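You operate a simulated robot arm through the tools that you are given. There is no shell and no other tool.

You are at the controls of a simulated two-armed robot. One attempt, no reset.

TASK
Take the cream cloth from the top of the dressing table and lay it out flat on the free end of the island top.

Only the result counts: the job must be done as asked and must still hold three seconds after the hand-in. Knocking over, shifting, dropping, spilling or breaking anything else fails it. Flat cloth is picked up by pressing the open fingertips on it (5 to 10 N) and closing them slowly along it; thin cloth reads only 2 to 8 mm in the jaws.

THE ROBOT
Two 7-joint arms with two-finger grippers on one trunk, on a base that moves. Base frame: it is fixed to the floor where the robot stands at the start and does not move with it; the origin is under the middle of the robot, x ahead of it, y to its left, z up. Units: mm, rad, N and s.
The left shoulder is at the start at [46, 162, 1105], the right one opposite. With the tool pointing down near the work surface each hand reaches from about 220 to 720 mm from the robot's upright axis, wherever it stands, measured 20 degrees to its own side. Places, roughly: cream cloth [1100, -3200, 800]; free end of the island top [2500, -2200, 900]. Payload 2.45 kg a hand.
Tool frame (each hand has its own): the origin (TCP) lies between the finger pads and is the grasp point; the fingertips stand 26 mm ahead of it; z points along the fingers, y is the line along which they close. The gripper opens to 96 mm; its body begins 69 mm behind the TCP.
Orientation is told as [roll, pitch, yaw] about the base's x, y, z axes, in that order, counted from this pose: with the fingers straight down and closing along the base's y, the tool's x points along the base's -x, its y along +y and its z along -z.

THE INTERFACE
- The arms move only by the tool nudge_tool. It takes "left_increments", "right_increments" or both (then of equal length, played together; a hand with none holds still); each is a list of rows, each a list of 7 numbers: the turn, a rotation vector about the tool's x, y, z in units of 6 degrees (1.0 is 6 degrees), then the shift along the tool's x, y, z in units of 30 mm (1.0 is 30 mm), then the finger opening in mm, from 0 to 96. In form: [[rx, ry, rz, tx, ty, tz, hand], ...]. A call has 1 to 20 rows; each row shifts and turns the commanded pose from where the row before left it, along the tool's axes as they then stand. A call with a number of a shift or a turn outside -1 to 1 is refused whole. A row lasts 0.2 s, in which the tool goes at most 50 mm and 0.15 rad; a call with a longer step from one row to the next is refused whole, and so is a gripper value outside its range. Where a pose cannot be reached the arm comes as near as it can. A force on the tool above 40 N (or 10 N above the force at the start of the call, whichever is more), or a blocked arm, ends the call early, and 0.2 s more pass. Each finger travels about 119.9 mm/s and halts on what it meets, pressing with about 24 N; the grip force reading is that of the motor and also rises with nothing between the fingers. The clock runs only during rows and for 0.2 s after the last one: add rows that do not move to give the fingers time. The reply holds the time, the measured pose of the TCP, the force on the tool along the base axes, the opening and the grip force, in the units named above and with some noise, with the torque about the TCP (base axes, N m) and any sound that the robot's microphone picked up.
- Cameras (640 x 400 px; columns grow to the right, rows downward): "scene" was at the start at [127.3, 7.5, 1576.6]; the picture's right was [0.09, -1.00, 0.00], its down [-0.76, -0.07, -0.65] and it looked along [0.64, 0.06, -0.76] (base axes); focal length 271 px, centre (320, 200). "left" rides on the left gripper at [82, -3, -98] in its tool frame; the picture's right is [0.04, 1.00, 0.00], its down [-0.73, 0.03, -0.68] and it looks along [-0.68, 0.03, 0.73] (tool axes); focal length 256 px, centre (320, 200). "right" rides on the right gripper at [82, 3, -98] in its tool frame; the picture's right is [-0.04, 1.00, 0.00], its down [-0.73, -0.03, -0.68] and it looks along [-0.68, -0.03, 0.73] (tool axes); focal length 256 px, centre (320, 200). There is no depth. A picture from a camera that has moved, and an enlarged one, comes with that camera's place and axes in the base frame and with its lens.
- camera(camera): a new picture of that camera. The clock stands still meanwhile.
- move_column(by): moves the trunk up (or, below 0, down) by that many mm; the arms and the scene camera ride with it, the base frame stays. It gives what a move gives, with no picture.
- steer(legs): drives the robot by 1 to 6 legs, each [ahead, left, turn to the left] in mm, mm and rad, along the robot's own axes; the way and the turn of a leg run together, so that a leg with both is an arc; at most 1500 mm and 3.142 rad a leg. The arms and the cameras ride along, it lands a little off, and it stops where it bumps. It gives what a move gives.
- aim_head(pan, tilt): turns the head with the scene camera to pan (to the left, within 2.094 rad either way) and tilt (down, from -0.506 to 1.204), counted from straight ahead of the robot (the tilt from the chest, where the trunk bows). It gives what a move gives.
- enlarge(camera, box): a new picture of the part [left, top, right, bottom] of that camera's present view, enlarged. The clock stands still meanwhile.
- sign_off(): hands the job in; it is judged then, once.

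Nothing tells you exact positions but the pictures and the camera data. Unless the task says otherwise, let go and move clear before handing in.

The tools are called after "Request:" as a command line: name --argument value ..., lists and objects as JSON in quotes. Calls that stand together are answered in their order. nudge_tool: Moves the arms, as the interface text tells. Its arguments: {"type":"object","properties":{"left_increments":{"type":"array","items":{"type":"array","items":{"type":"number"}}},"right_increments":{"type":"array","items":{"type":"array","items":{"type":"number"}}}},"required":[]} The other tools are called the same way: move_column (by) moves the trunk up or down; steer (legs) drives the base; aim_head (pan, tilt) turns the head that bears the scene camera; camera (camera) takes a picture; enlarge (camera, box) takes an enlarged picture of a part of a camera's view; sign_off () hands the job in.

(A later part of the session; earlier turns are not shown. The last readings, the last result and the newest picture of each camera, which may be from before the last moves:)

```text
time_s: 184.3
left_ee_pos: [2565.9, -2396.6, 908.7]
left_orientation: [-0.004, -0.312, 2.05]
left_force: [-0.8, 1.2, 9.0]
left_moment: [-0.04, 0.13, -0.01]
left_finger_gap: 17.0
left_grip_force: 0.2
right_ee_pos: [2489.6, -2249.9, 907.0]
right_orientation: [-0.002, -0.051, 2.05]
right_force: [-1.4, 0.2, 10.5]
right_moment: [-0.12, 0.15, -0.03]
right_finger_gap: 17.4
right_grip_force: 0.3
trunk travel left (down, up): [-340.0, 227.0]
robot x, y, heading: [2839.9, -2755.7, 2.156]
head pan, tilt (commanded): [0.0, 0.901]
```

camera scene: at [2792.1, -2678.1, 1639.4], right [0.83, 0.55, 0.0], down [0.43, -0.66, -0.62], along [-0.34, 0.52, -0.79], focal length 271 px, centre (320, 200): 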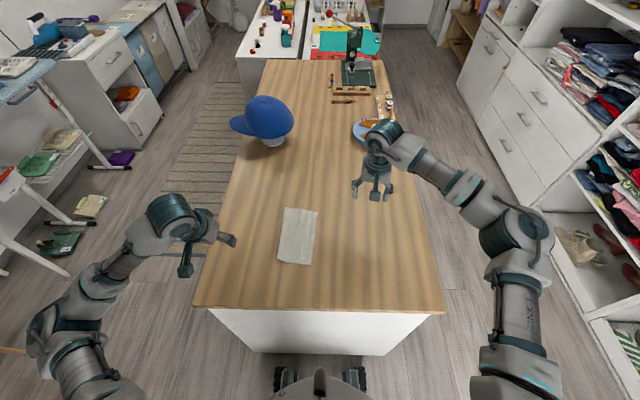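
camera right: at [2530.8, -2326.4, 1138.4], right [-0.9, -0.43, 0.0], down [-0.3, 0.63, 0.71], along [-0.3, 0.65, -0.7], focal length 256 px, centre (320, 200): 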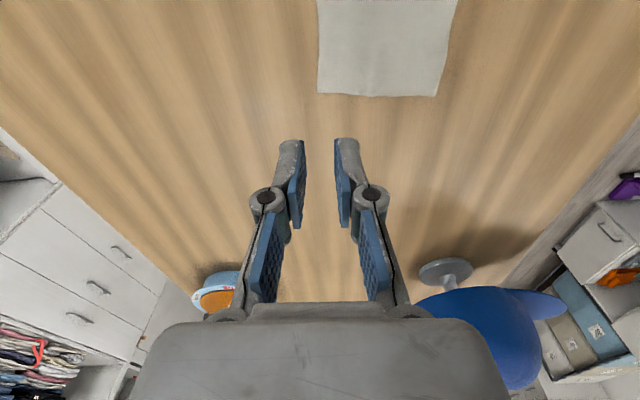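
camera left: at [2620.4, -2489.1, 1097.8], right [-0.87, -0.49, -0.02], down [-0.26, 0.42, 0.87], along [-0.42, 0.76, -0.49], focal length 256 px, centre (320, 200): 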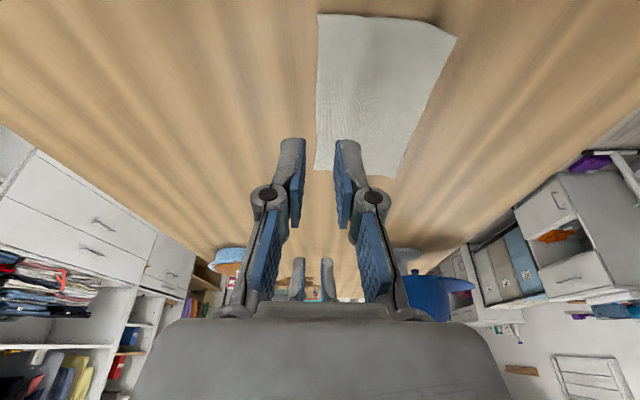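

Contact at 9–10 N on both sides. I close slowly on the edge.

Request:
nudge_tool --left_increments '[[0, 0, 0, 0, 0, 0, 15.5], [0, 0, 0, 0, 0, 0, 14], [0, 0, 0, 0, 0, 0, 12.5], [0, 0, 0, 0, 0, 0, 11], [0, 0, 0, 0, 0, 0, 9.5], [0, 0, 0, 0, 0, 0, 8], [0, 0, 0, 0, 0, 0, 6.5], [0, 0, 0, 0, 0, 0, 5], [0, 0, 0, 0, 0, 0, 3.5], [0, 0, 0, 0, 0, 0, 2], [0, 0, 0, 0, 0, 0, 0], [0, 0, 0, 0, 0, 0, 0], [0, 0, 0, 0, 0, 0, 0]]' --right_increments '[[0, 0, 0, 0, 0, 0, 15.5], [0, 0, 0, 0, 0, 0, 14], [0, 0, 0, 0, 0, 0, 12.5], [0, 0, 0, 0, 0, 0, 11], [0, 0, 0, 0, 0, 0, 9.5], [0, 0, 0, 0, 0, 0, 8], [0, 0, 0, 0, 0, 0, 6.5], [0, 0, 0, 0, 0, 0, 5], [0, 0, 0, 0, 0, 0, 3.5], [0, 0, 0, 0, 0, 0, 2], [0, 0, 0, 0, 0, 0, 0], [0, 0, 0, 0, 0, 0, 0], [0, 0, 0, 0, 0, 0, 0]]'

Request:
enlarge --camera "left" --box '[220, 80, 420, 260]'

Request:
enlarge --camera "right" --box '[220, 80, 420, 260]'

```text
time_s: 187.1
left_ee_pos: [2567.0, -2396.0, 907.2]
left_orientation: [-0.004, -0.309, 2.049]
left_force: [-0.1, -0.2, 2.6]
left_moment: [0.01, -0.02, 0.01]
left_finger_gap: 0.0
left_grip_force: 23.8
right_ee_pos: [2489.9, -2251.6, 906.4]
right_orientation: [-0.004, -0.049, 2.052]
right_force: [1.2, -2.1, 6.1]
right_moment: [-0.1, -0.02, 0.03]
right_finger_gap: 0.0
right_grip_force: 23.9
trunk travel left (down, up): [-340.0, 227.0]
robot x, y, heading: [2843.2, -2753.9, 2.154]
head pan, tilt (commanded): [0.0, 0.901]
```

```text
2.22 times, centred on (320, 170) of left
camera zoom: at [2618.2, -2491.4, 978.5], right [-0.87, -0.49, -0.02], down [-0.25, 0.42, 0.87], along [-0.42, 0.76, -0.49], focal length 569 px, centre (320, 267)
```

zoom: 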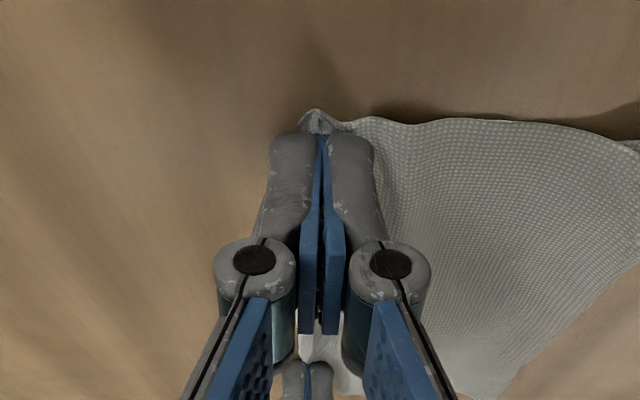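

```text
2.22 times, centred on (320, 170) of right
camera zoom: at [2527.7, -2329.1, 1001.1], right [-0.9, -0.43, 0.0], down [-0.3, 0.63, 0.71], along [-0.3, 0.65, -0.7], focal length 569 px, centre (320, 267)
```

zoom: 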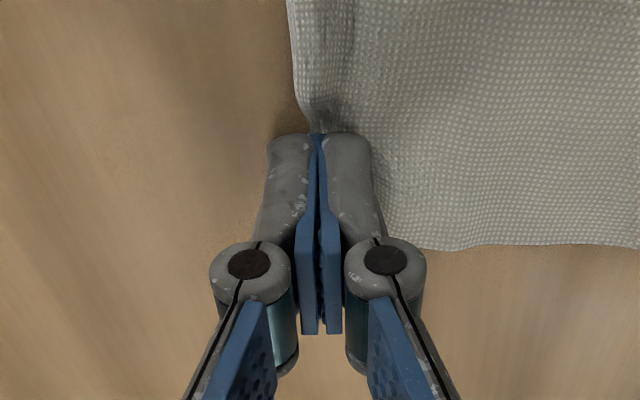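

The jaws closed empty: the outer finger slid over the edge. I'll open to 24 mm again and look before retrying with the outer finger half on the cloth.

Request:
nudge_tool --left_increments '[[0, 0, 0, 0, 0, 0, 3], [0, 0, 0, 0, 0, 0, 6], [0, 0, 0, 0, 0, 0, 9], [0, 0, 0, 0, 0, 0, 12], [0, 0, 0, 0, 0, 0, 15], [0, 0, 0, 0, 0, 0, 18], [0, 0, 0, 0, 0, 0, 21], [0, 0, 0, 0, 0, 0, 24], [0, 0, 0, 0, 0, 0, 24]]' --right_increments '[[0, 0, 0, 0, 0, 0, 3], [0, 0, 0, 0, 0, 0, 6], [0, 0, 0, 0, 0, 0, 9], [0, 0, 0, 0, 0, 0, 12], [0, 0, 0, 0, 0, 0, 15], [0, 0, 0, 0, 0, 0, 18], [0, 0, 0, 0, 0, 0, 21], [0, 0, 0, 0, 0, 0, 24], [0, 0, 0, 0, 0, 0, 24]]'

Request:
enlarge --camera "left" --box '[220, 80, 420, 260]'

Request:
enlarge --camera "right" --box '[220, 80, 420, 260]'

```text
time_s: 189.1
left_ee_pos: [2565.7, -2396.9, 907.9]
left_orientation: [-0.003, -0.309, 2.049]
left_force: [0.5, -0.5, 3.5]
left_moment: [0.0, 0.0, -0.02]
left_finger_gap: 25.0
left_grip_force: 0.0
right_ee_pos: [2488.7, -2249.3, 906.7]
right_orientation: [-0.003, -0.052, 2.052]
right_force: [-0.4, -1.3, 6.3]
right_moment: [-0.05, 0.0, -0.03]
right_finger_gap: 23.8
right_grip_force: 4.0
trunk travel left (down, up): [-340.0, 227.0]
robot x, y, heading: [2842.6, -2755.1, 2.161]
head pan, tilt (commanded): [0.0, 0.901]
```

```text
2.22 times, centred on (320, 170) of left
camera zoom: at [2618.1, -2491.3, 978.5], right [-0.87, -0.49, -0.02], down [-0.25, 0.42, 0.87], along [-0.42, 0.76, -0.49], focal length 569 px, centre (320, 267)
```

zoom: 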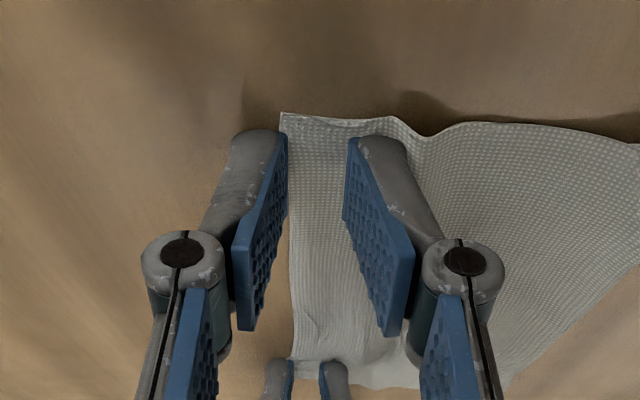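

```text
2.22 times, centred on (320, 170) of right
camera zoom: at [2527.6, -2329.0, 1001.0], right [-0.9, -0.43, 0.0], down [-0.3, 0.63, 0.71], along [-0.3, 0.65, -0.7], focal length 569 px, centre (320, 267)
```

zoom: 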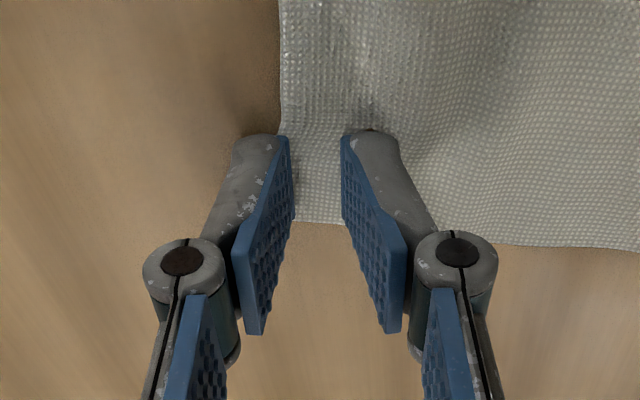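

Pressing and spreading flattens the cloth very well, useful later. Now I lift 4 mm, shift 10 mm further onto the cloth, press again and close.

Request:
nudge_tool --left_increments '[[0, 0, 0, -0.04, 0, -0.127, 24], [0, 0, 0, 0, 0.333, 0, 24], [0, 0, 0, 0, 0, 0, 24], [0, 0, 0, 0.04, 0, 0.127, 24], [0, 0, 0, 0, 0, 0, 24], [0, 0, 0, 0, 0, 0, 24]]' --right_increments '[[0, 0, 0, -0.006, 0, -0.133, 24], [0, 0, 0, 0, 0.333, 0, 24], [0, 0, 0, 0, 0, 0, 24], [0, 0, 0, 0.006, 0, 0.12, 24], [0, 0, 0, 0, 0, 0, 24], [0, 0, 0, 0, 0, 0, 24]]'

Request:
enlarge --camera "left" --box '[220, 80, 420, 260]'

Request:
enlarge --camera "right" --box '[220, 80, 420, 260]'

```text
time_s: 190.5
left_ee_pos: [2555.4, -2401.0, 909.4]
left_orientation: [-0.005, -0.313, 2.049]
left_force: [-2.0, 0.4, 10.8]
left_moment: [-0.09, 0.2, -0.01]
left_finger_gap: 25.1
left_grip_force: 0.6
right_ee_pos: [2479.7, -2254.5, 908.0]
right_orientation: [-0.002, -0.051, 2.051]
right_force: [-1.1, 1.0, 5.5]
right_moment: [-0.08, 0.05, -0.04]
right_finger_gap: 24.2
right_grip_force: 0.7
trunk travel left (down, up): [-340.0, 227.0]
robot x, y, heading: [2837.3, -2754.3, 2.157]
head pan, tilt (commanded): [0.0, 0.901]
```

```text
2.22 times, centred on (320, 170) of left
camera zoom: at [2608.7, -2495.8, 979.3], right [-0.87, -0.49, -0.02], down [-0.25, 0.42, 0.87], along [-0.42, 0.76, -0.49], focal length 569 px, centre (320, 267)
```

zoom: 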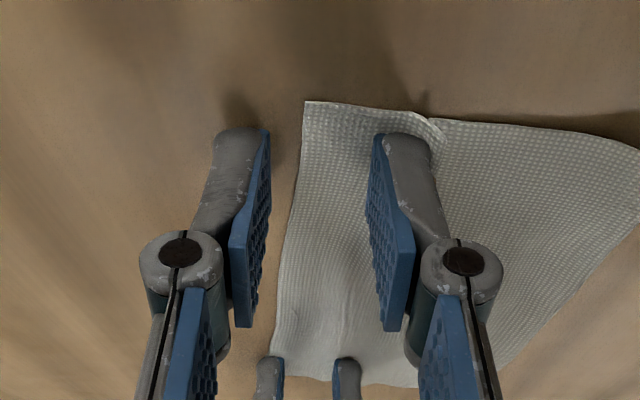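

```text
2.22 times, centred on (320, 170) of right
camera zoom: at [2518.2, -2334.0, 1002.3], right [-0.9, -0.43, 0.0], down [-0.3, 0.63, 0.71], along [-0.3, 0.65, -0.7], focal length 569 px, centre (320, 267)
```

zoom: 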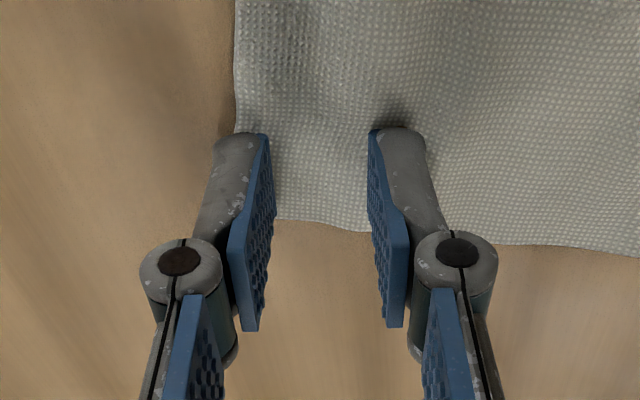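

The far hand is well placed, but at the near end the cloth edge moved inwards. I shift only the left hand another 15 mm onto the cloth.

Request:
nudge_tool --left_increments '[[0, 0, 0, -0.05, 0, -0.159, 24], [0, 0, 0, 0, 0.5, 0, 24], [0, 0, 0, 0, 0, 0, 24], [0, 0, 0, 0.048, 0, 0.152, 24], [0, 0, 0, 0, 0, 0, 24], [0, 0, 0, 0, 0, 0, 24]]'

Request:
enlarge --camera "left" --box '[220, 80, 420, 260]'

```text
time_s: 191.9
left_ee_pos: [2542.8, -2408.7, 908.7]
left_orientation: [-0.005, -0.312, 2.049]
left_force: [-1.3, -1.1, 15.8]
left_moment: [-0.24, 0.27, -0.01]
left_finger_gap: 25.0
left_grip_force: 0.4
right_ee_pos: [2481.3, -2256.9, 908.5]
right_orientation: [-0.005, -0.05, 2.051]
right_force: [-1.4, 1.4, 9.4]
right_moment: [-0.05, 0.06, -0.02]
right_finger_gap: 24.3
right_grip_force: 0.4
trunk travel left (down, up): [-340.0, 227.0]
robot x, y, heading: [2841.2, -2757.2, 2.154]
head pan, tilt (commanded): [0.0, 0.901]
```

```text
2.22 times, centred on (320, 170) of left
camera zoom: at [2596.2, -2503.4, 979.2], right [-0.87, -0.49, -0.02], down [-0.25, 0.42, 0.87], along [-0.42, 0.76, -0.49], focal length 569 px, centre (320, 267)
```

zoom: 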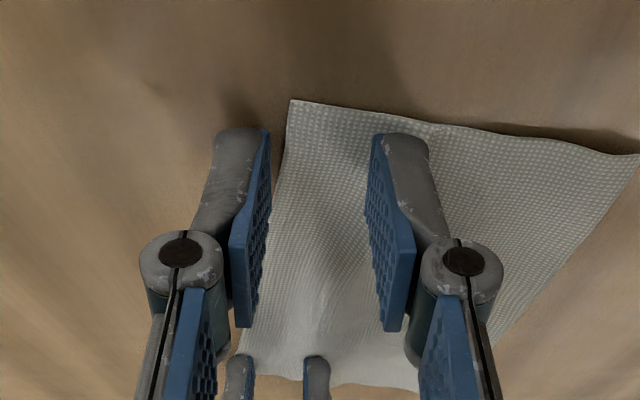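

Request:
nudge_tool --left_increments '[[0, 0, 0, -0.1, 0, -0.318, 24], [0, 0, 0, 0, 0.4, 0, 24], [0, 0, 0, 0, 0, 0, 24], [0, 0, 0, 0.05, 0, 0.159, 24], [0, 0, 0, 0.04, 0, 0.127, 24], [0, 0, 0, 0, 0, 0, 24], [0, 0, 0, 0, 0, 0, 24]]'

Request:
enlarge --camera "left" --box '[220, 80, 420, 260]'

```text
time_s: 193.5
left_ee_pos: [2533.1, -2413.8, 910.3]
left_orientation: [-0.003, -0.311, 2.049]
left_force: [0.1, -0.1, -0.5]
left_moment: [0.01, 0.05, 0.01]
left_finger_gap: 24.1
left_grip_force: 0.0
right_ee_pos: [2480.5, -2255.8, 909.3]
right_orientation: [-0.003, -0.051, 2.051]
right_force: [-0.5, -0.2, 14.3]
right_moment: [-0.22, 0.02, -0.03]
right_finger_gap: 24.4
right_grip_force: 0.3
trunk travel left (down, up): [-340.0, 227.0]
robot x, y, heading: [2840.2, -2751.1, 2.151]
head pan, tilt (commanded): [0.0, 0.901]
```

```text
2.22 times, centred on (320, 170) of left
camera zoom: at [2584.9, -2508.7, 980.1], right [-0.87, -0.49, -0.02], down [-0.25, 0.42, 0.87], along [-0.42, 0.76, -0.49], focal length 569 px, centre (320, 267)
```

zoom: 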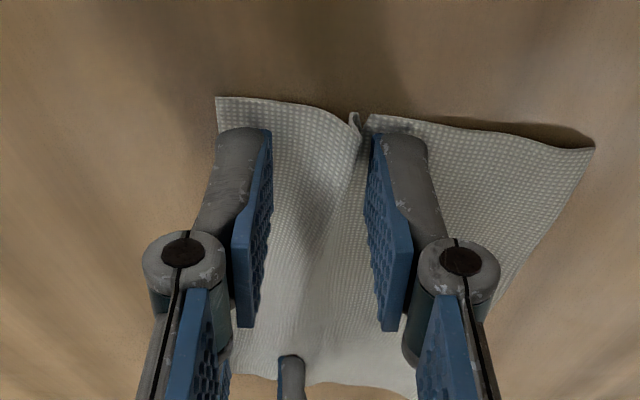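

Now both outer fingers are on the cloth. I bring both to a light press and close.

Request:
nudge_tool --left_increments '[[0, 0, 0, 0.006, 0, 0.02, 24], [0, 0, 0, 0.006, 0, 0.02, 24], [0, 0, 0, 0, 0, 0, 24], [0, 0, 0, 0, 0, 0, 24]]' --right_increments '[[0, 0, 0, 0, 0, -0.012, 24], [0, 0, 0, 0, 0, 0, 24], [0, 0, 0, 0, 0, 0, 24], [0, 0, 0, 0, 0, 0, 24]]'

```text
time_s: 194.5
left_ee_pos: [2533.0, -2413.4, 909.2]
left_orientation: [-0.007, -0.313, 2.049]
left_force: [0.5, -1.9, 15.9]
left_moment: [-0.15, 0.06, -0.01]
left_finger_gap: 24.4
left_grip_force: 0.3
right_ee_pos: [2481.8, -2255.7, 907.8]
right_orientation: [-0.002, -0.049, 2.051]
right_force: [-1.5, 0.7, 5.3]
right_moment: [-0.08, 0.03, -0.02]
right_finger_gap: 24.2
right_grip_force: 0.8
trunk travel left (down, up): [-340.0, 227.0]
robot x, y, heading: [2840.0, -2755.6, 2.154]
head pan, tilt (commanded): [0.0, 0.901]
```

Request:
nudge_tool --left_increments '[[0, 0, 0, -0.004, 0, -0.013, 22.5], [0, 0, 0, 0, 0, 0, 21], [0, 0, 0, 0, 0, 0, 19.5], [0, 0, 0, 0, 0, 0, 18], [0, 0, 0, 0, 0, 0, 16.5], [0, 0, 0, 0, 0, 0, 15], [0, 0, 0, 0, 0, 0, 13.5], [0, 0, 0, 0, 0, 0, 12], [0, 0, 0, 0, 0, 0, 10.5], [0, 0, 0, 0, 0, 0, 9], [0, 0, 0, 0, 0, 0, 7], [0, 0, 0, 0, 0, 0, 5], [0, 0, 0, 0, 0, 0, 3], [0, 0, 0, 0, 0, 0, 0], [0, 0, 0, 0, 0, 0, 0], [0, 0, 0, 0, 0, 0, 0]]' --right_increments '[[0, 0, 0, 0, 0, 0, 22.5], [0, 0, 0, 0, 0, 0, 21], [0, 0, 0, 0, 0, 0, 19.5], [0, 0, 0, 0, 0, 0, 18], [0, 0, 0, 0, 0, 0, 16.5], [0, 0, 0, 0, 0, 0, 15], [0, 0, 0, 0, 0, 0, 13.5], [0, 0, 0, 0, 0, 0, 12], [0, 0, 0, 0, 0, 0, 10.5], [0, 0, 0, 0, 0, 0, 9], [0, 0, 0, 0, 0, 0, 7], [0, 0, 0, 0, 0, 0, 5], [0, 0, 0, 0, 0, 0, 3], [0, 0, 0, 0, 0, 0, 0], [0, 0, 0, 0, 0, 0, 0], [0, 0, 0, 0, 0, 0, 0]]'

Request:
enlarge --camera "left" --box '[220, 80, 420, 260]'

Request:
enlarge --camera "right" --box '[220, 80, 420, 260]'

```text
time_s: 197.9
left_ee_pos: [2533.6, -2413.5, 908.6]
left_orientation: [-0.005, -0.312, 2.049]
left_force: [-0.6, -0.5, 6.6]
left_moment: [0.0, -0.06, -0.06]
left_finger_gap: 2.0
left_grip_force: 22.1
right_ee_pos: [2480.5, -2254.4, 907.6]
right_orientation: [-0.003, -0.048, 2.051]
right_force: [0.6, 0.0, 2.2]
right_moment: [0.01, 0.0, -0.02]
right_finger_gap: 0.8
right_grip_force: 21.6
trunk travel left (down, up): [-340.0, 227.0]
robot x, y, heading: [2844.9, -2753.9, 2.155]
head pan, tilt (commanded): [0.0, 0.901]
```

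```text
2.22 times, centred on (320, 170) of left
camera zoom: at [2585.0, -2508.1, 978.7], right [-0.87, -0.49, -0.02], down [-0.26, 0.42, 0.87], along [-0.42, 0.76, -0.49], focal length 569 px, centre (320, 267)
```

zoom: 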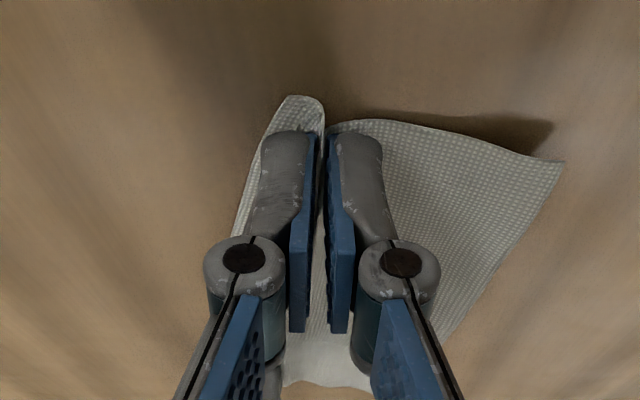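

```text
2.22 times, centred on (320, 170) of right
camera zoom: at [2518.4, -2333.5, 1002.2], right [-0.9, -0.43, 0.0], down [-0.3, 0.63, 0.71], along [-0.3, 0.65, -0.7], focal length 569 px, centre (320, 267)
```

zoom: 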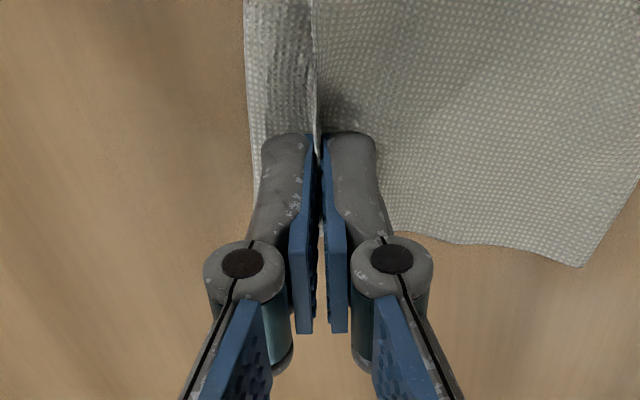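

Both jaws caught the right edge with a small flap. I lift straight up, squaring the held edge to the hands, and let the left strip unfold.

Request:
nudge_tool --left_increments '[[0, 0, 0, -0.05, 0, -0.159, 0], [0, 0, 0, -0.1, 0, -0.318, 0], [0, 0, 0, -0.15, -0.1, -0.477, 0], [0, 0, 0, -0.15, -0.15, -0.477, 0], [0, 0, 0, -0.15, -0.15, -0.477, 0], [0, 0, 0, -0.15, -0.15, -0.477, 0], [0, 0, 0, -0.15, -0.15, -0.477, 0], [0, 0, 0, -0.15, -0.13, -0.477, 0], [0, 0, 0, -0.15, 0, -0.477, 0], [0, 0, 0, -0.15, 0, -0.477, 0], [0, 0, 0, 0, 0, 0, 0], [0, 0, 0, 0, 0, 0, 0]]' --right_increments '[[0, 0, 0, -0.008, 0, -0.167, 0], [0, 0, 0, -0.016, 0, -0.333, 0], [0, 0, 0, -0.025, 0, -0.5, 0], [0, 0, 0, -0.025, 0, -0.5, 0], [0, 0, 0, -0.025, 0, -0.5, 0], [0, 0, 0, -0.025, 0, -0.5, 0], [0, 0, 0, -0.025, 0, -0.5, 0], [0, 0, 0, -0.025, 0, -0.5, 0], [0, 0, 0, -0.025, 0, -0.5, 0], [0, 0, 0, -0.025, 0, -0.5, 0], [0, 0, 0, 0, 0, 0, 0], [0, 0, 0, 0, 0, 0, 0]]'

Request:
camera --camera "left"

Request:
camera --camera "right"

```text
time_s: 200.5
left_ee_pos: [2554.8, -2402.5, 1042.7]
left_orientation: [-0.001, -0.31, 2.049]
left_force: [0.5, -0.9, 2.4]
left_moment: [-0.02, 0.03, -0.01]
left_finger_gap: 3.7
left_grip_force: 23.0
right_ee_pos: [2481.1, -2254.0, 1043.0]
right_orientation: [-0.005, -0.048, 2.055]
right_force: [0.7, -0.5, -2.4]
right_moment: [-0.01, -0.04, -0.06]
right_finger_gap: 3.5
right_grip_force: 21.1
trunk travel left (down, up): [-340.0, 227.0]
robot x, y, heading: [2839.4, -2749.7, 2.158]
head pan, tilt (commanded): [0.0, 0.901]
```

```text
taken
camera left: at [2607.1, -2497.0, 1113.7], right [-0.87, -0.49, -0.02], down [-0.26, 0.42, 0.87], along [-0.42, 0.76, -0.49], focal length 256 px, centre (320, 200)
```

left: 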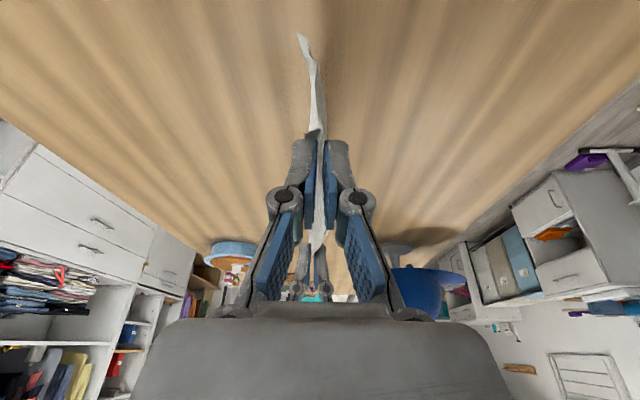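

```text
taken
camera right: at [2517.7, -2332.3, 1137.4], right [-0.9, -0.43, 0.0], down [-0.3, 0.63, 0.71], along [-0.3, 0.65, -0.7], focal length 256 px, centre (320, 200)
```

right: 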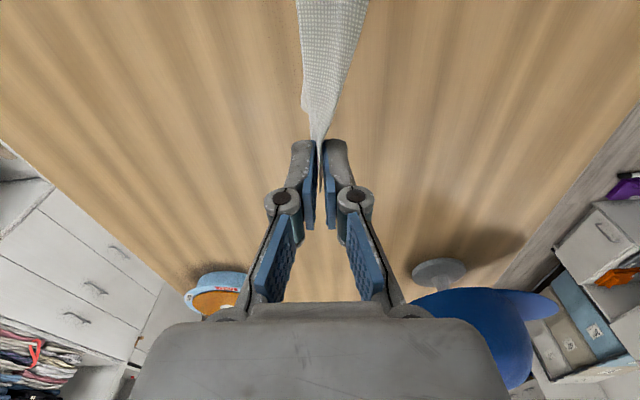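

Both jaws hold well (3.5 mm). I repeat the lay-down, moving right and lowering gradually.

Request:
nudge_tool --left_increments '[[0, 0, 0, 0.132, 0, 0.413, 0], [0, 0, 0, 0.132, 0, 0.413, 0], [0, 0, 0, 0.0305, -0.333, 0.0953, 0], [0, 0, 0, 0.0305, -0.333, 0.0953, 0], [0, 0, 0, 0.0305, -0.333, 0.0953, 0], [0, 0, 0, 0.061, -0.333, 0.191, 0], [0, 0, 0, 0.061, -0.333, 0.191, 0], [0, 0, 0, 0.061, -0.333, 0.191, 0], [0, 0, 0, 0.061, -0.333, 0.191, 0], [0, 0, 0, 0.061, -0.333, 0.191, 0], [0, 0, 0, 0.061, -0.333, 0.191, 0], [0, 0, 0, 0.061, -0.333, 0.191, 0], [0, 0, 0, 0.061, -0.333, 0.191, 0], [0, 0, 0, 0, 0, 0, 0]]' --right_increments '[[0, 0, 0, 0.021, 0, 0.433, 0], [0, 0, 0, 0.021, 0, 0.433, 0], [0, 0, 0, 0.005, -0.333, 0.1, 0], [0, 0, 0, 0.005, -0.333, 0.1, 0], [0, 0, 0, 0.005, -0.333, 0.1, 0], [0, 0, 0, 0.0098, -0.333, 0.2, 0], [0, 0, 0, 0.0098, -0.333, 0.2, 0], [0, 0, 0, 0.0098, -0.333, 0.2, 0], [0, 0, 0, 0.0098, -0.333, 0.2, 0], [0, 0, 0, 0.0098, -0.333, 0.2, 0], [0, 0, 0, 0.0098, -0.333, 0.2, 0], [0, 0, 0, 0.0098, -0.333, 0.2, 0], [0, 0, 0, 0.0098, -0.333, 0.2, 0], [0, 0, 0, 0, 0, 0, 0]]'

Request:
camera --camera "left"

Request:
camera --camera "right"

```text
time_s: 203.5
left_ee_pos: [2654.8, -2350.8, 960.4]
left_orientation: [-0.002, -0.308, 2.048]
left_force: [0.1, -0.4, -1.0]
left_moment: [0.01, -0.02, 0.01]
left_finger_gap: 4.5
left_grip_force: 28.8
right_ee_pos: [2580.5, -2202.0, 961.0]
right_orientation: [0.0, -0.049, 2.052]
right_force: [0.5, 0.0, 0.2]
right_moment: [0.02, -0.01, 0.03]
right_finger_gap: 3.5
right_grip_force: 21.1
trunk travel left (down, up): [-340.0, 227.0]
robot x, y, heading: [2843.7, -2753.6, 2.157]
head pan, tilt (commanded): [0.0, 0.901]
```

```text
taken
camera left: at [2706.4, -2445.8, 1031.2], right [-0.87, -0.49, -0.01], down [-0.25, 0.42, 0.87], along [-0.42, 0.76, -0.49], focal length 256 px, centre (320, 200)
```

left: 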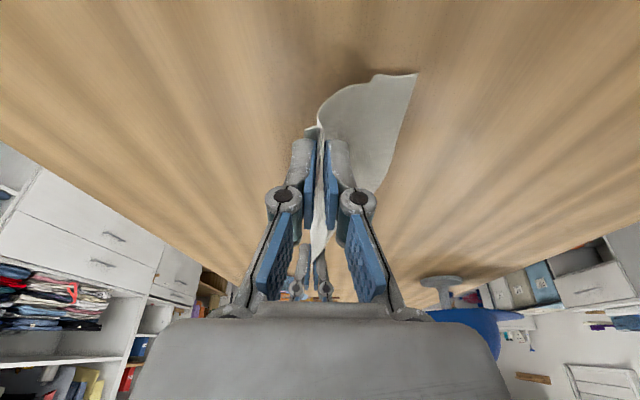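

```text
taken
camera right: at [2617.5, -2280.9, 1054.7], right [-0.9, -0.43, 0.0], down [-0.3, 0.63, 0.71], along [-0.31, 0.65, -0.7], focal length 256 px, centre (320, 200)
```

right: 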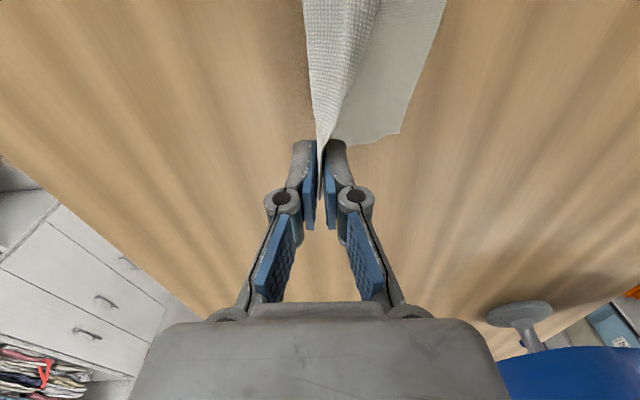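

The sheet is laying out to the left. I continue down to about 25 mm.

Request:
nudge_tool --left_increments '[[0, 0, 0, 0.061, -0.367, 0.191, 0], [0, 0, 0, 0.061, -0.367, 0.191, 0], [0, 0, 0, 0.061, -0.367, 0.191, 0], [0, 0, 0, 0.061, -0.367, 0.191, 0], [0, 0, 0, 0.061, -0.367, 0.191, 0], [0, 0, 0, 0, -0.2, 0, 0], [0, 0, 0, 0, 0, 0, 0]]' --right_increments '[[0, 0, 0, 0.0098, -0.367, 0.2, 0], [0, 0, 0, 0.0098, -0.367, 0.2, 0], [0, 0, 0, 0.0098, -0.367, 0.2, 0], [0, 0, 0, 0.0098, -0.367, 0.2, 0], [0, 0, 0, 0.0098, -0.367, 0.2, 0], [0, 0, 0, 0, -0.2, 0, 0], [0, 0, 0, 0, 0, 0, 0]]'

Request:
camera --camera "left"

Request:
camera --camera "right"

```text
time_s: 205.1
left_ee_pos: [2708.2, -2323.4, 930.9]
left_orientation: [-0.002, -0.308, 2.048]
left_force: [0.0, 0.0, -0.5]
left_moment: [0.02, 0.01, -0.02]
left_finger_gap: 1.9
left_grip_force: 22.4
right_ee_pos: [2632.9, -2175.9, 929.6]
right_orientation: [-0.001, -0.049, 2.052]
right_force: [0.5, 0.7, 0.6]
right_moment: [0.04, -0.04, 0.02]
right_finger_gap: 1.3
right_grip_force: 20.3
trunk travel left (down, up): [-340.0, 227.0]
robot x, y, heading: [2841.8, -2755.3, 2.16]
head pan, tilt (commanded): [0.0, 0.901]
```

```text
taken
camera left: at [2760.2, -2416.8, 1001.4], right [-0.87, -0.49, -0.01], down [-0.25, 0.42, 0.87], along [-0.42, 0.76, -0.49], focal length 256 px, centre (320, 200)
```

left: 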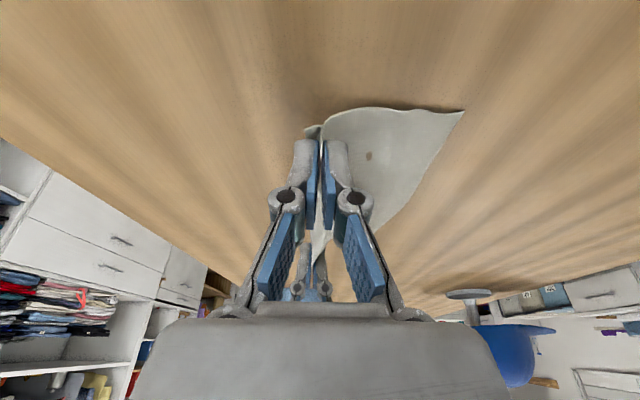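

```text
taken
camera right: at [2671.5, -2252.9, 1024.4], right [-0.9, -0.43, 0.0], down [-0.3, 0.63, 0.71], along [-0.31, 0.65, -0.7], focal length 256 px, centre (320, 200)
```

right: 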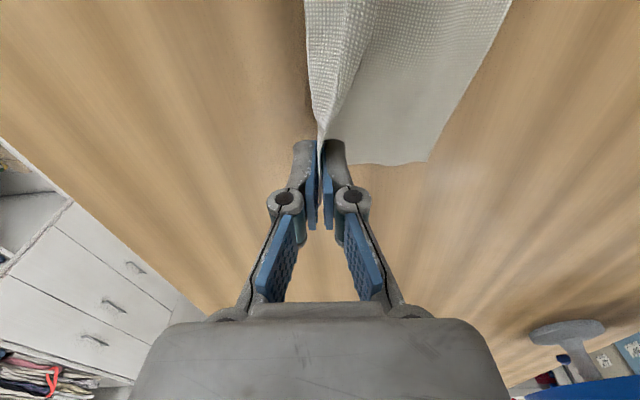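

The sheet lies out well. I take up the remaining slack by dragging 20 mm further right at this height, then come down with a small move back left so the little flap falls outward.

Request:
nudge_tool --left_increments '[[0, 0, 0, 0, -0.25, 0, 0], [0, 0, 0, 0, -0.25, 0, 0], [0, 0, 0, 0, -0.25, 0, 0], [0, 0, 0, 0.03, 0, 0.095, 0], [0, 0, 0, 0.03, 0, 0.095, 0], [0, 0, 0, 0.03, 0.1, 0.095, 0], [0, 0, 0, 0.03, 0.15, 0.095, 0], [0, 0, 0, 0.03, 0.15, 0.095, 0], [0, 0, 0, 0.03, 0.1, 0.095, 0], [0, 0, 0, 0, 0, 0, 0]]' --right_increments '[[0, 0, 0, 0, -0.25, 0, 0], [0, 0, 0, 0, -0.25, 0, 0], [0, 0, 0, 0, -0.25, 0, 0], [0, 0, 0, 0.005, 0, 0.1, 0], [0, 0, 0, 0.005, 0, 0.1, 0], [0, 0, 0, 0.005, 0.1, 0.1, 0], [0, 0, 0, 0.005, 0.15, 0.1, 0], [0, 0, 0, 0.005, 0.15, 0.1, 0], [0, 0, 0, 0.005, 0.1, 0.1, 0], [0, 0, 0, 0, 0, 0, 0]]'

Request:
enlarge --camera "left" --box '[220, 60, 500, 260]'

Request:
enlarge --camera "right" --box '[220, 60, 500, 260]'

```text
time_s: 207.3
left_ee_pos: [2715.4, -2319.2, 912.6]
left_orientation: [-0.003, -0.308, 2.048]
left_force: [0.2, 0.2, 2.8]
left_moment: [0.01, -0.06, 0.02]
left_finger_gap: 3.9
left_grip_force: 22.7
right_ee_pos: [2640.7, -2170.6, 910.9]
right_orientation: [-0.002, -0.048, 2.052]
right_force: [0.1, 0.2, -0.8]
right_moment: [-0.02, -0.05, -0.02]
right_finger_gap: 4.4
right_grip_force: 27.6
trunk travel left (down, up): [-340.0, 227.0]
robot x, y, heading: [2841.7, -2754.3, 2.156]
head pan, tilt (commanded): [0.0, 0.901]
```

```text
2.00 times, centred on (360, 160) of left
camera zoom: at [2767.2, -2413.7, 983.0], right [-0.87, -0.49, -0.01], down [-0.25, 0.42, 0.87], along [-0.42, 0.76, -0.49], focal length 512 px, centre (240, 280)
```

zoom: 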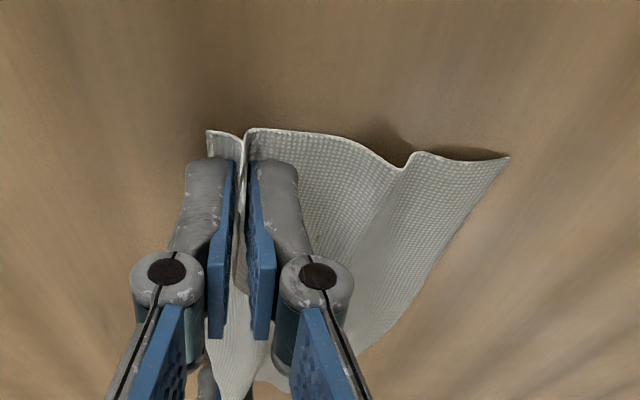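

```text
2.00 times, centred on (360, 160) of right
camera zoom: at [2677.6, -2248.9, 1006.3], right [-0.9, -0.43, 0.0], down [-0.3, 0.63, 0.71], along [-0.3, 0.65, -0.7], focal length 512 px, centre (240, 280)
```

zoom: 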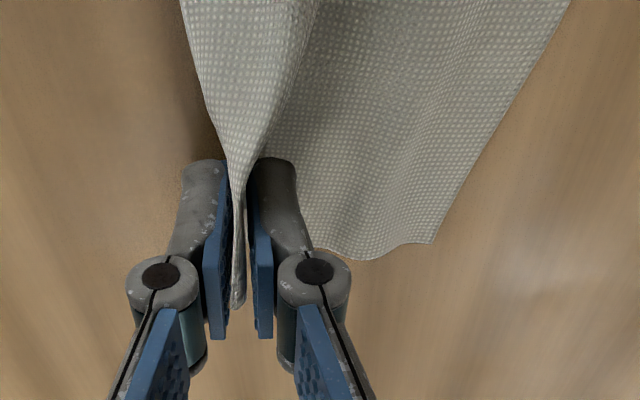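

The small flap now falls outward to the right, and only a soft wave remains. I lower to a light press and open slowly to spread the edge.

Request:
nudge_tool --left_increments '[[0, 0, 0, 0.014, 0, 0.044, 0], [0, 0, 0, 0.014, 0, 0.044, 0], [0, 0, 0, 0, 0, 0, 0], [0, 0, 0, 0, 0, 0, 0]]' --right_increments '[[0, 0, 0, 0.003, 0, 0.06, 0], [0, 0, 0, 0.003, 0, 0.06, 0], [0, 0, 0, 0, 0, 0, 0], [0, 0, 0, 0, 0, 0, 0]]'

```text
time_s: 208.3
left_ee_pos: [2715.0, -2319.7, 910.4]
left_orientation: [-0.002, -0.309, 2.049]
left_force: [0.3, 0.5, 0.2]
left_moment: [-0.01, -0.01, -0.02]
left_finger_gap: 4.0
left_grip_force: 24.6
right_ee_pos: [2640.8, -2170.5, 908.3]
right_orientation: [-0.002, -0.049, 2.05]
right_force: [0.0, 0.2, -2.8]
right_moment: [-0.01, -0.02, 0.03]
right_finger_gap: 3.5
right_grip_force: 21.3
trunk travel left (down, up): [-340.0, 227.0]
robot x, y, heading: [2840.8, -2755.8, 2.158]
head pan, tilt (commanded): [0.0, 0.901]
```

Request:
nudge_tool --left_increments '[[0, 0, 0, 0.012, 0, 0.038, 0], [0, 0, 0, 0.004, 0, 0.012, 0], [0, 0, 0, 0, 0, 0, 0], [0, 0, 0, 0, 0, 0, 0]]' --right_increments '[[0, 0, 0, 0.002, 0, 0.045, 0], [0, 0, 0, 0.002, 0, 0.03, 0], [0, 0, 0, 0, 0, 0, 0], [0, 0, 0, 0, 0, 0, 0]]'

```text
time_s: 209.3
left_ee_pos: [2714.2, -2319.7, 909.7]
left_orientation: [-0.004, -0.312, 2.049]
left_force: [-0.9, -1.4, 3.7]
left_moment: [0.0, 0.06, -0.04]
left_finger_gap: 3.8
left_grip_force: 23.2
right_ee_pos: [2640.2, -2171.3, 907.4]
right_orientation: [0.001, -0.048, 2.052]
right_force: [0.0, 1.6, 6.1]
right_moment: [-0.07, 0.04, 0.0]
right_finger_gap: 2.3
right_grip_force: 21.4
trunk travel left (down, up): [-340.0, 227.0]
robot x, y, heading: [2839.0, -2758.8, 2.154]
head pan, tilt (commanded): [0.0, 0.901]
```

Request:
nudge_tool --left_increments '[[0, 0, 0, 0.004, 0, 0.012, 4], [0, 0, 0, 0, -0.05, 0, 7], [0, 0, 0, 0, -0.05, 0, 10], [0, 0, 0, 0, -0.05, 0, 13], [0, 0, 0, 0, -0.05, 0, 16], [0, 0, 0, 0, -0.05, 0, 19], [0, 0, 0, 0, -0.05, 0, 22], [0, 0, 0, 0, -0.05, 0, 25], [0, 0, 0, 0, -0.05, 0, 28], [0, 0, 0, 0, -0.05, 0, 31], [0, 0, 0, 0, -0.05, 0, 34], [0, 0, 0, 0, -0.05, 0, 37], [0, 0, 0, 0, -0.05, 0, 40]]' --right_increments '[[0, 0, 0, 0, 0, 0, 4], [0, 0, 0, 0, -0.05, 0, 7], [0, 0, 0, 0, -0.05, 0, 10], [0, 0, 0, 0, -0.05, 0, 13], [0, 0, 0, 0, -0.05, 0, 16], [0, 0, 0, 0, -0.05, 0, 19], [0, 0, 0, 0, -0.05, 0, 22], [0, 0, 0, 0, -0.05, 0, 25], [0, 0, 0, 0, -0.05, 0, 28], [0, 0, 0, 0, -0.05, 0, 31], [0, 0, 0, 0, -0.05, 0, 34], [0, 0, 0, 0, -0.05, 0, 37], [0, 0, 0, 0, -0.05, 0, 40]]'

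Request:
enlarge --camera "left" --box '[180, 60, 500, 260]'

Request:
enlarge --camera "right" --box '[180, 40, 500, 260]'

```text
time_s: 212.1
left_ee_pos: [2730.7, -2311.9, 909.2]
left_orientation: [-0.002, -0.31, 2.049]
left_force: [-0.7, 0.0, 9.5]
left_moment: [-0.06, -0.01, -0.03]
left_finger_gap: 40.7
left_grip_force: 0.1
right_ee_pos: [2657.1, -2162.9, 905.2]
right_orientation: [-0.002, -0.05, 2.052]
right_force: [1.3, -1.2, 5.1]
right_moment: [-0.1, -0.03, -0.04]
right_finger_gap: 40.3
right_grip_force: 0.2
trunk travel left (down, up): [-340.0, 227.0]
robot x, y, heading: [2840.0, -2755.3, 2.153]
head pan, tilt (commanded): [0.0, 0.901]
```

```text
2.00 times, centred on (340, 160) of left
camera zoom: at [2783.2, -2406.0, 978.3], right [-0.87, -0.49, -0.01], down [-0.25, 0.42, 0.87], along [-0.42, 0.76, -0.49], focal length 512 px, centre (280, 280)
```

zoom: 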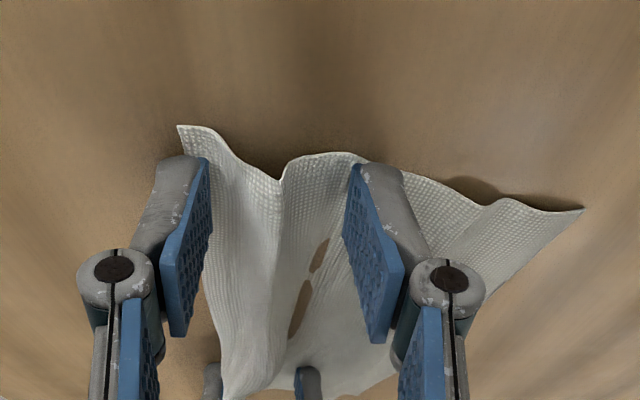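

```text
1.82 times, centred on (340, 150) of right
camera zoom: at [2694.1, -2241.5, 1000.7], right [-0.9, -0.43, 0.0], down [-0.3, 0.63, 0.71], along [-0.3, 0.65, -0.7], focal length 465 px, centre (284, 291)
```

zoom: 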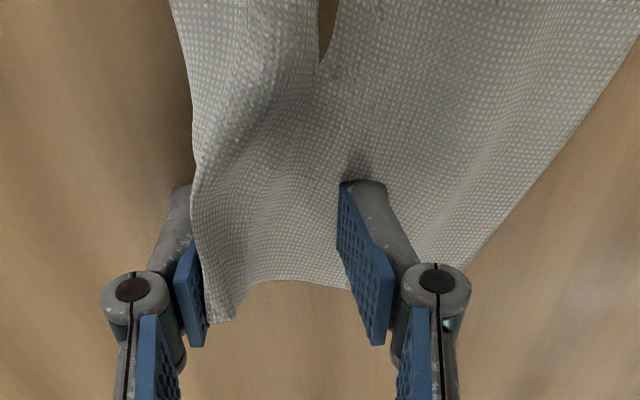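

The edge is spreading outward nicely. I lift clear with the fingers wide open and look again.

Request:
nudge_tool --left_increments '[[0, 0, 0, -0.04, 0, -0.127, 46], [0, 0, 0, 0, 0, 0, 60], [0, 0, 0, 0, 0, 0, 74], [0, 0, 0, -0.05, 0, -0.159, 74], [0, 0, 0, -0.1, 0, -0.318, 74], [0, 0, 0, -0.2, 0, -0.635, 74], [0, 0, 0, -0.2, 0, -0.635, 74], [0, 0, 0, -0.2, 0, -0.635, 74], [0, 0, 0, -0.2, 0, -0.635, 74]]' --right_increments '[[0, 0, 0, -0.006, 0, -0.133, 46], [0, 0, 0, 0, 0, 0, 60], [0, 0, 0, 0, 0, 0, 74], [0, 0, 0, -0.008, 0, -0.167, 74], [0, 0, 0, -0.016, 0, -0.333, 74], [0, 0, 0, -0.032, 0, -0.667, 74], [0, 0, 0, -0.032, 0, -0.667, 74], [0, 0, 0, -0.032, 0, -0.667, 74], [0, 0, 0, -0.032, 0, -0.667, 74]]'

Request:
camera --camera "left"

Request:
camera --camera "right"

```text
time_s: 214.1
left_ee_pos: [2731.5, -2311.4, 1007.5]
left_orientation: [-0.002, -0.309, 2.049]
left_force: [0.8, 0.4, -0.3]
left_moment: [0.04, 0.0, 0.03]
left_finger_gap: 74.2
left_grip_force: 0.0
right_ee_pos: [2656.4, -2162.7, 1005.9]
right_orientation: [-0.003, -0.049, 2.05]
right_force: [-0.4, -0.3, -1.3]
right_moment: [0.03, 0.02, 0.0]
right_finger_gap: 74.1
right_grip_force: 0.1
trunk travel left (down, up): [-340.0, 227.0]
robot x, y, heading: [2843.0, -2753.3, 2.157]
head pan, tilt (commanded): [0.0, 0.901]
```

```text
taken
camera left: at [2783.3, -2405.9, 1077.7], right [-0.87, -0.49, -0.01], down [-0.25, 0.42, 0.87], along [-0.42, 0.76, -0.49], focal length 256 px, centre (320, 200)
```

left: 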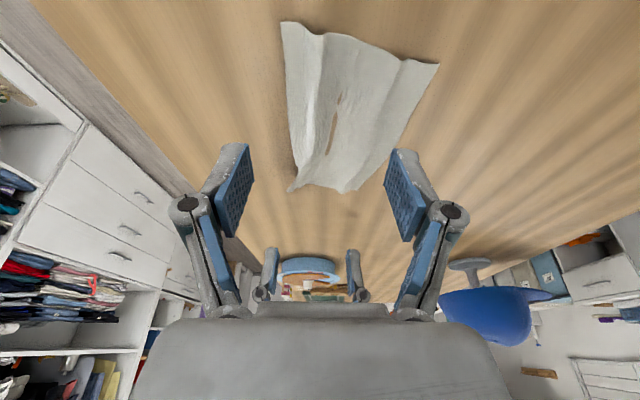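

```text
taken
camera right: at [2693.6, -2241.3, 1100.6], right [-0.9, -0.43, 0.0], down [-0.3, 0.63, 0.71], along [-0.31, 0.65, -0.7], focal length 256 px, centre (320, 200)
```

right: 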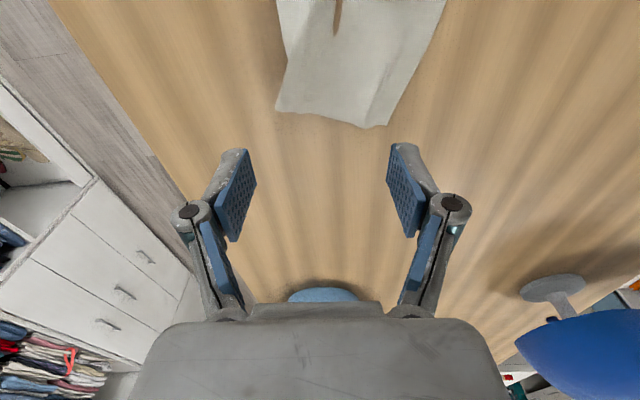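

Request:
nudge_tool --left_increments '[[0, 0, 0, 0, 0.8, -0.4, 74], [0, 0, 0, 0, 1, 0, 74], [0, 0, 0, 0, 1, 0, 74], [0, 0, 0, 0, 1, 0, 74], [0, 0, 0, 0, 1, 0, 74], [0, 0, 0, 0, 1, 0, 74], [0, 0, 0, 0, 1, 0, 74], [0, 0, 0, 0, 1, 0, 74], [0, 0, 0, 0, 0, 0, 74]]'

Request:
enlarge --camera "scene" --box '[310, 190, 410, 280]'

Request:
camera --camera "scene"

```text
time_s: 216.1
left_ee_pos: [2523.5, -2421.6, 1016.8]
left_orientation: [-0.003, -0.309, 2.05]
left_force: [0.1, 0.0, -0.7]
left_moment: [-0.02, 0.02, -0.08]
left_finger_gap: 74.1
left_grip_force: 0.1
right_ee_pos: [2655.7, -2163.1, 1005.2]
right_orientation: [-0.002, -0.048, 2.052]
right_force: [-0.2, 0.0, 0.1]
right_moment: [0.02, 0.0, 0.0]
right_finger_gap: 74.0
right_grip_force: 0.0
trunk travel left (down, up): [-340.0, 227.0]
robot x, y, heading: [2842.7, -2755.6, 2.161]
head pan, tilt (commanded): [0.0, 0.901]
```

```text
4.44 times, centred on (360, 235) of scene
camera zoom: at [2790.0, -2678.3, 1639.4], right [0.83, 0.55, 0.0], down [0.43, -0.66, -0.62], along [-0.34, 0.52, -0.79], focal length 1206 px, centre (142, 44)
```

zoom: 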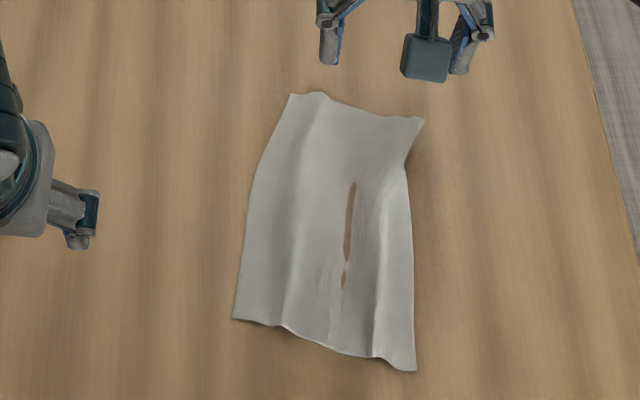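

```text
taken
camera scene: at [2790.0, -2678.3, 1639.4], right [0.83, 0.55, 0.0], down [0.43, -0.66, -0.62], along [-0.34, 0.52, -0.79], focal length 271 px, centre (320, 200)
```

scene: 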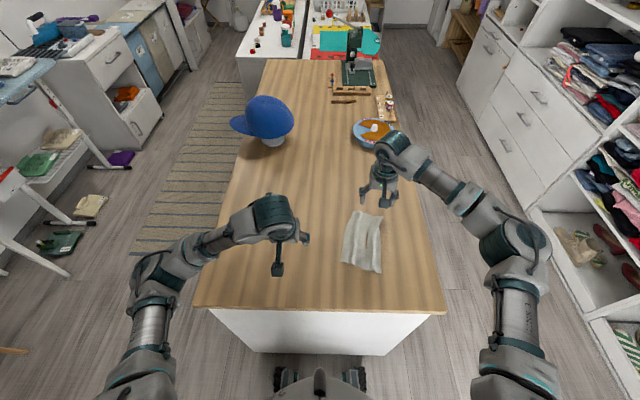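

Now the whole cloth is out – nothing tucked under – just lengthwise waves (about 105–125 mm wide instead of 145). I'll flatten these by pressing with both fingers on it and spreading, at the near end with the left hand and the far end with the right. First I position above.

Request:
nudge_tool --left_increments '[[0, 0, 0.59, 0, 0, 0, 50], [0, 0, 0.59, 0, 0, 0, 46], [0, 0, 0, -0.22, -0.957, 0.07, 46], [0, 0, 0, -0.22, -0.957, 0.07, 46], [0, 0, 0, -0.22, -0.957, 0.07, 46], [0, 0, 0, -0.22, -0.957, 0.07, 46], [0, 0, 0, -0.22, -0.957, 0.07, 46], [0, 0, 0, -0.22, -0.957, 0.07, 46], [0, 0, 0, -0.22, -0.957, 0.07, 46], [0, 0, 0, 0, 0, 0, 46], [0, 0, 0, 0, 0, 0, 46]]' --right_increments '[[0, 0, 0.59, 0, 0, 0, 50], [0, 0, 0.59, 0, 0, 0, 46], [0, 0, 0, 0, 0.427, 0, 46], [0, 0, 0, 0, 0, 0, 46], [0, 0, 0, 0, 0, 0, 46], [0, 0, 0, 0, 0, 0, 46], [0, 0, 0, 0, 0, 0, 46], [0, 0, 0, 0, 0, 0, 46], [0, 0, 0, 0, 0, 0, 46], [0, 0, 0, 0, 0, 0, 46], [0, 0, 0, 0, 0, 0, 46]]'

Request:
camera --camera "left"

Request:
camera --camera "right"

```text
time_s: 218.5
left_ee_pos: [2693.2, -2305.2, 1010.5]
left_orientation: [0.038, -0.307, 1.918]
left_force: [1.1, 0.2, -0.7]
left_moment: [-0.02, 0.01, -0.01]
left_finger_gap: 46.1
left_grip_force: 0.0
right_ee_pos: [2643.4, -2167.1, 1005.9]
right_orientation: [0.004, -0.049, 1.928]
right_force: [-0.1, 0.4, -0.7]
right_moment: [0.02, 0.01, 0.01]
right_finger_gap: 45.9
right_grip_force: 0.1
trunk travel left (down, up): [-340.0, 227.0]
robot x, y, heading: [2839.3, -2756.1, 2.152]
head pan, tilt (commanded): [0.0, 0.901]
```

```text
taken
camera left: at [2737.6, -2405.2, 1080.7], right [-0.92, -0.39, 0.02], down [-0.17, 0.46, 0.87], along [-0.35, 0.8, -0.49], focal length 256 px, centre (320, 200)
```

left: 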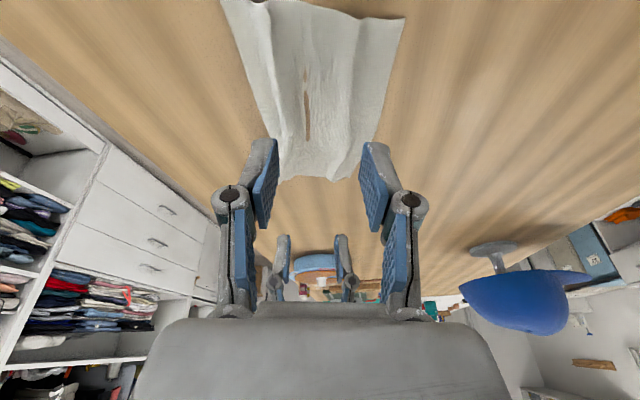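

```text
taken
camera right: at [2671.7, -2249.7, 1100.5], right [-0.95, -0.31, 0.01], down [-0.21, 0.67, 0.71], along [-0.23, 0.68, -0.7], focal length 256 px, centre (320, 200)
```

right: 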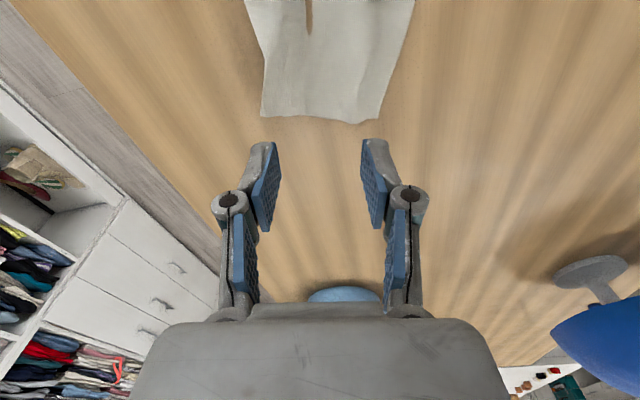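

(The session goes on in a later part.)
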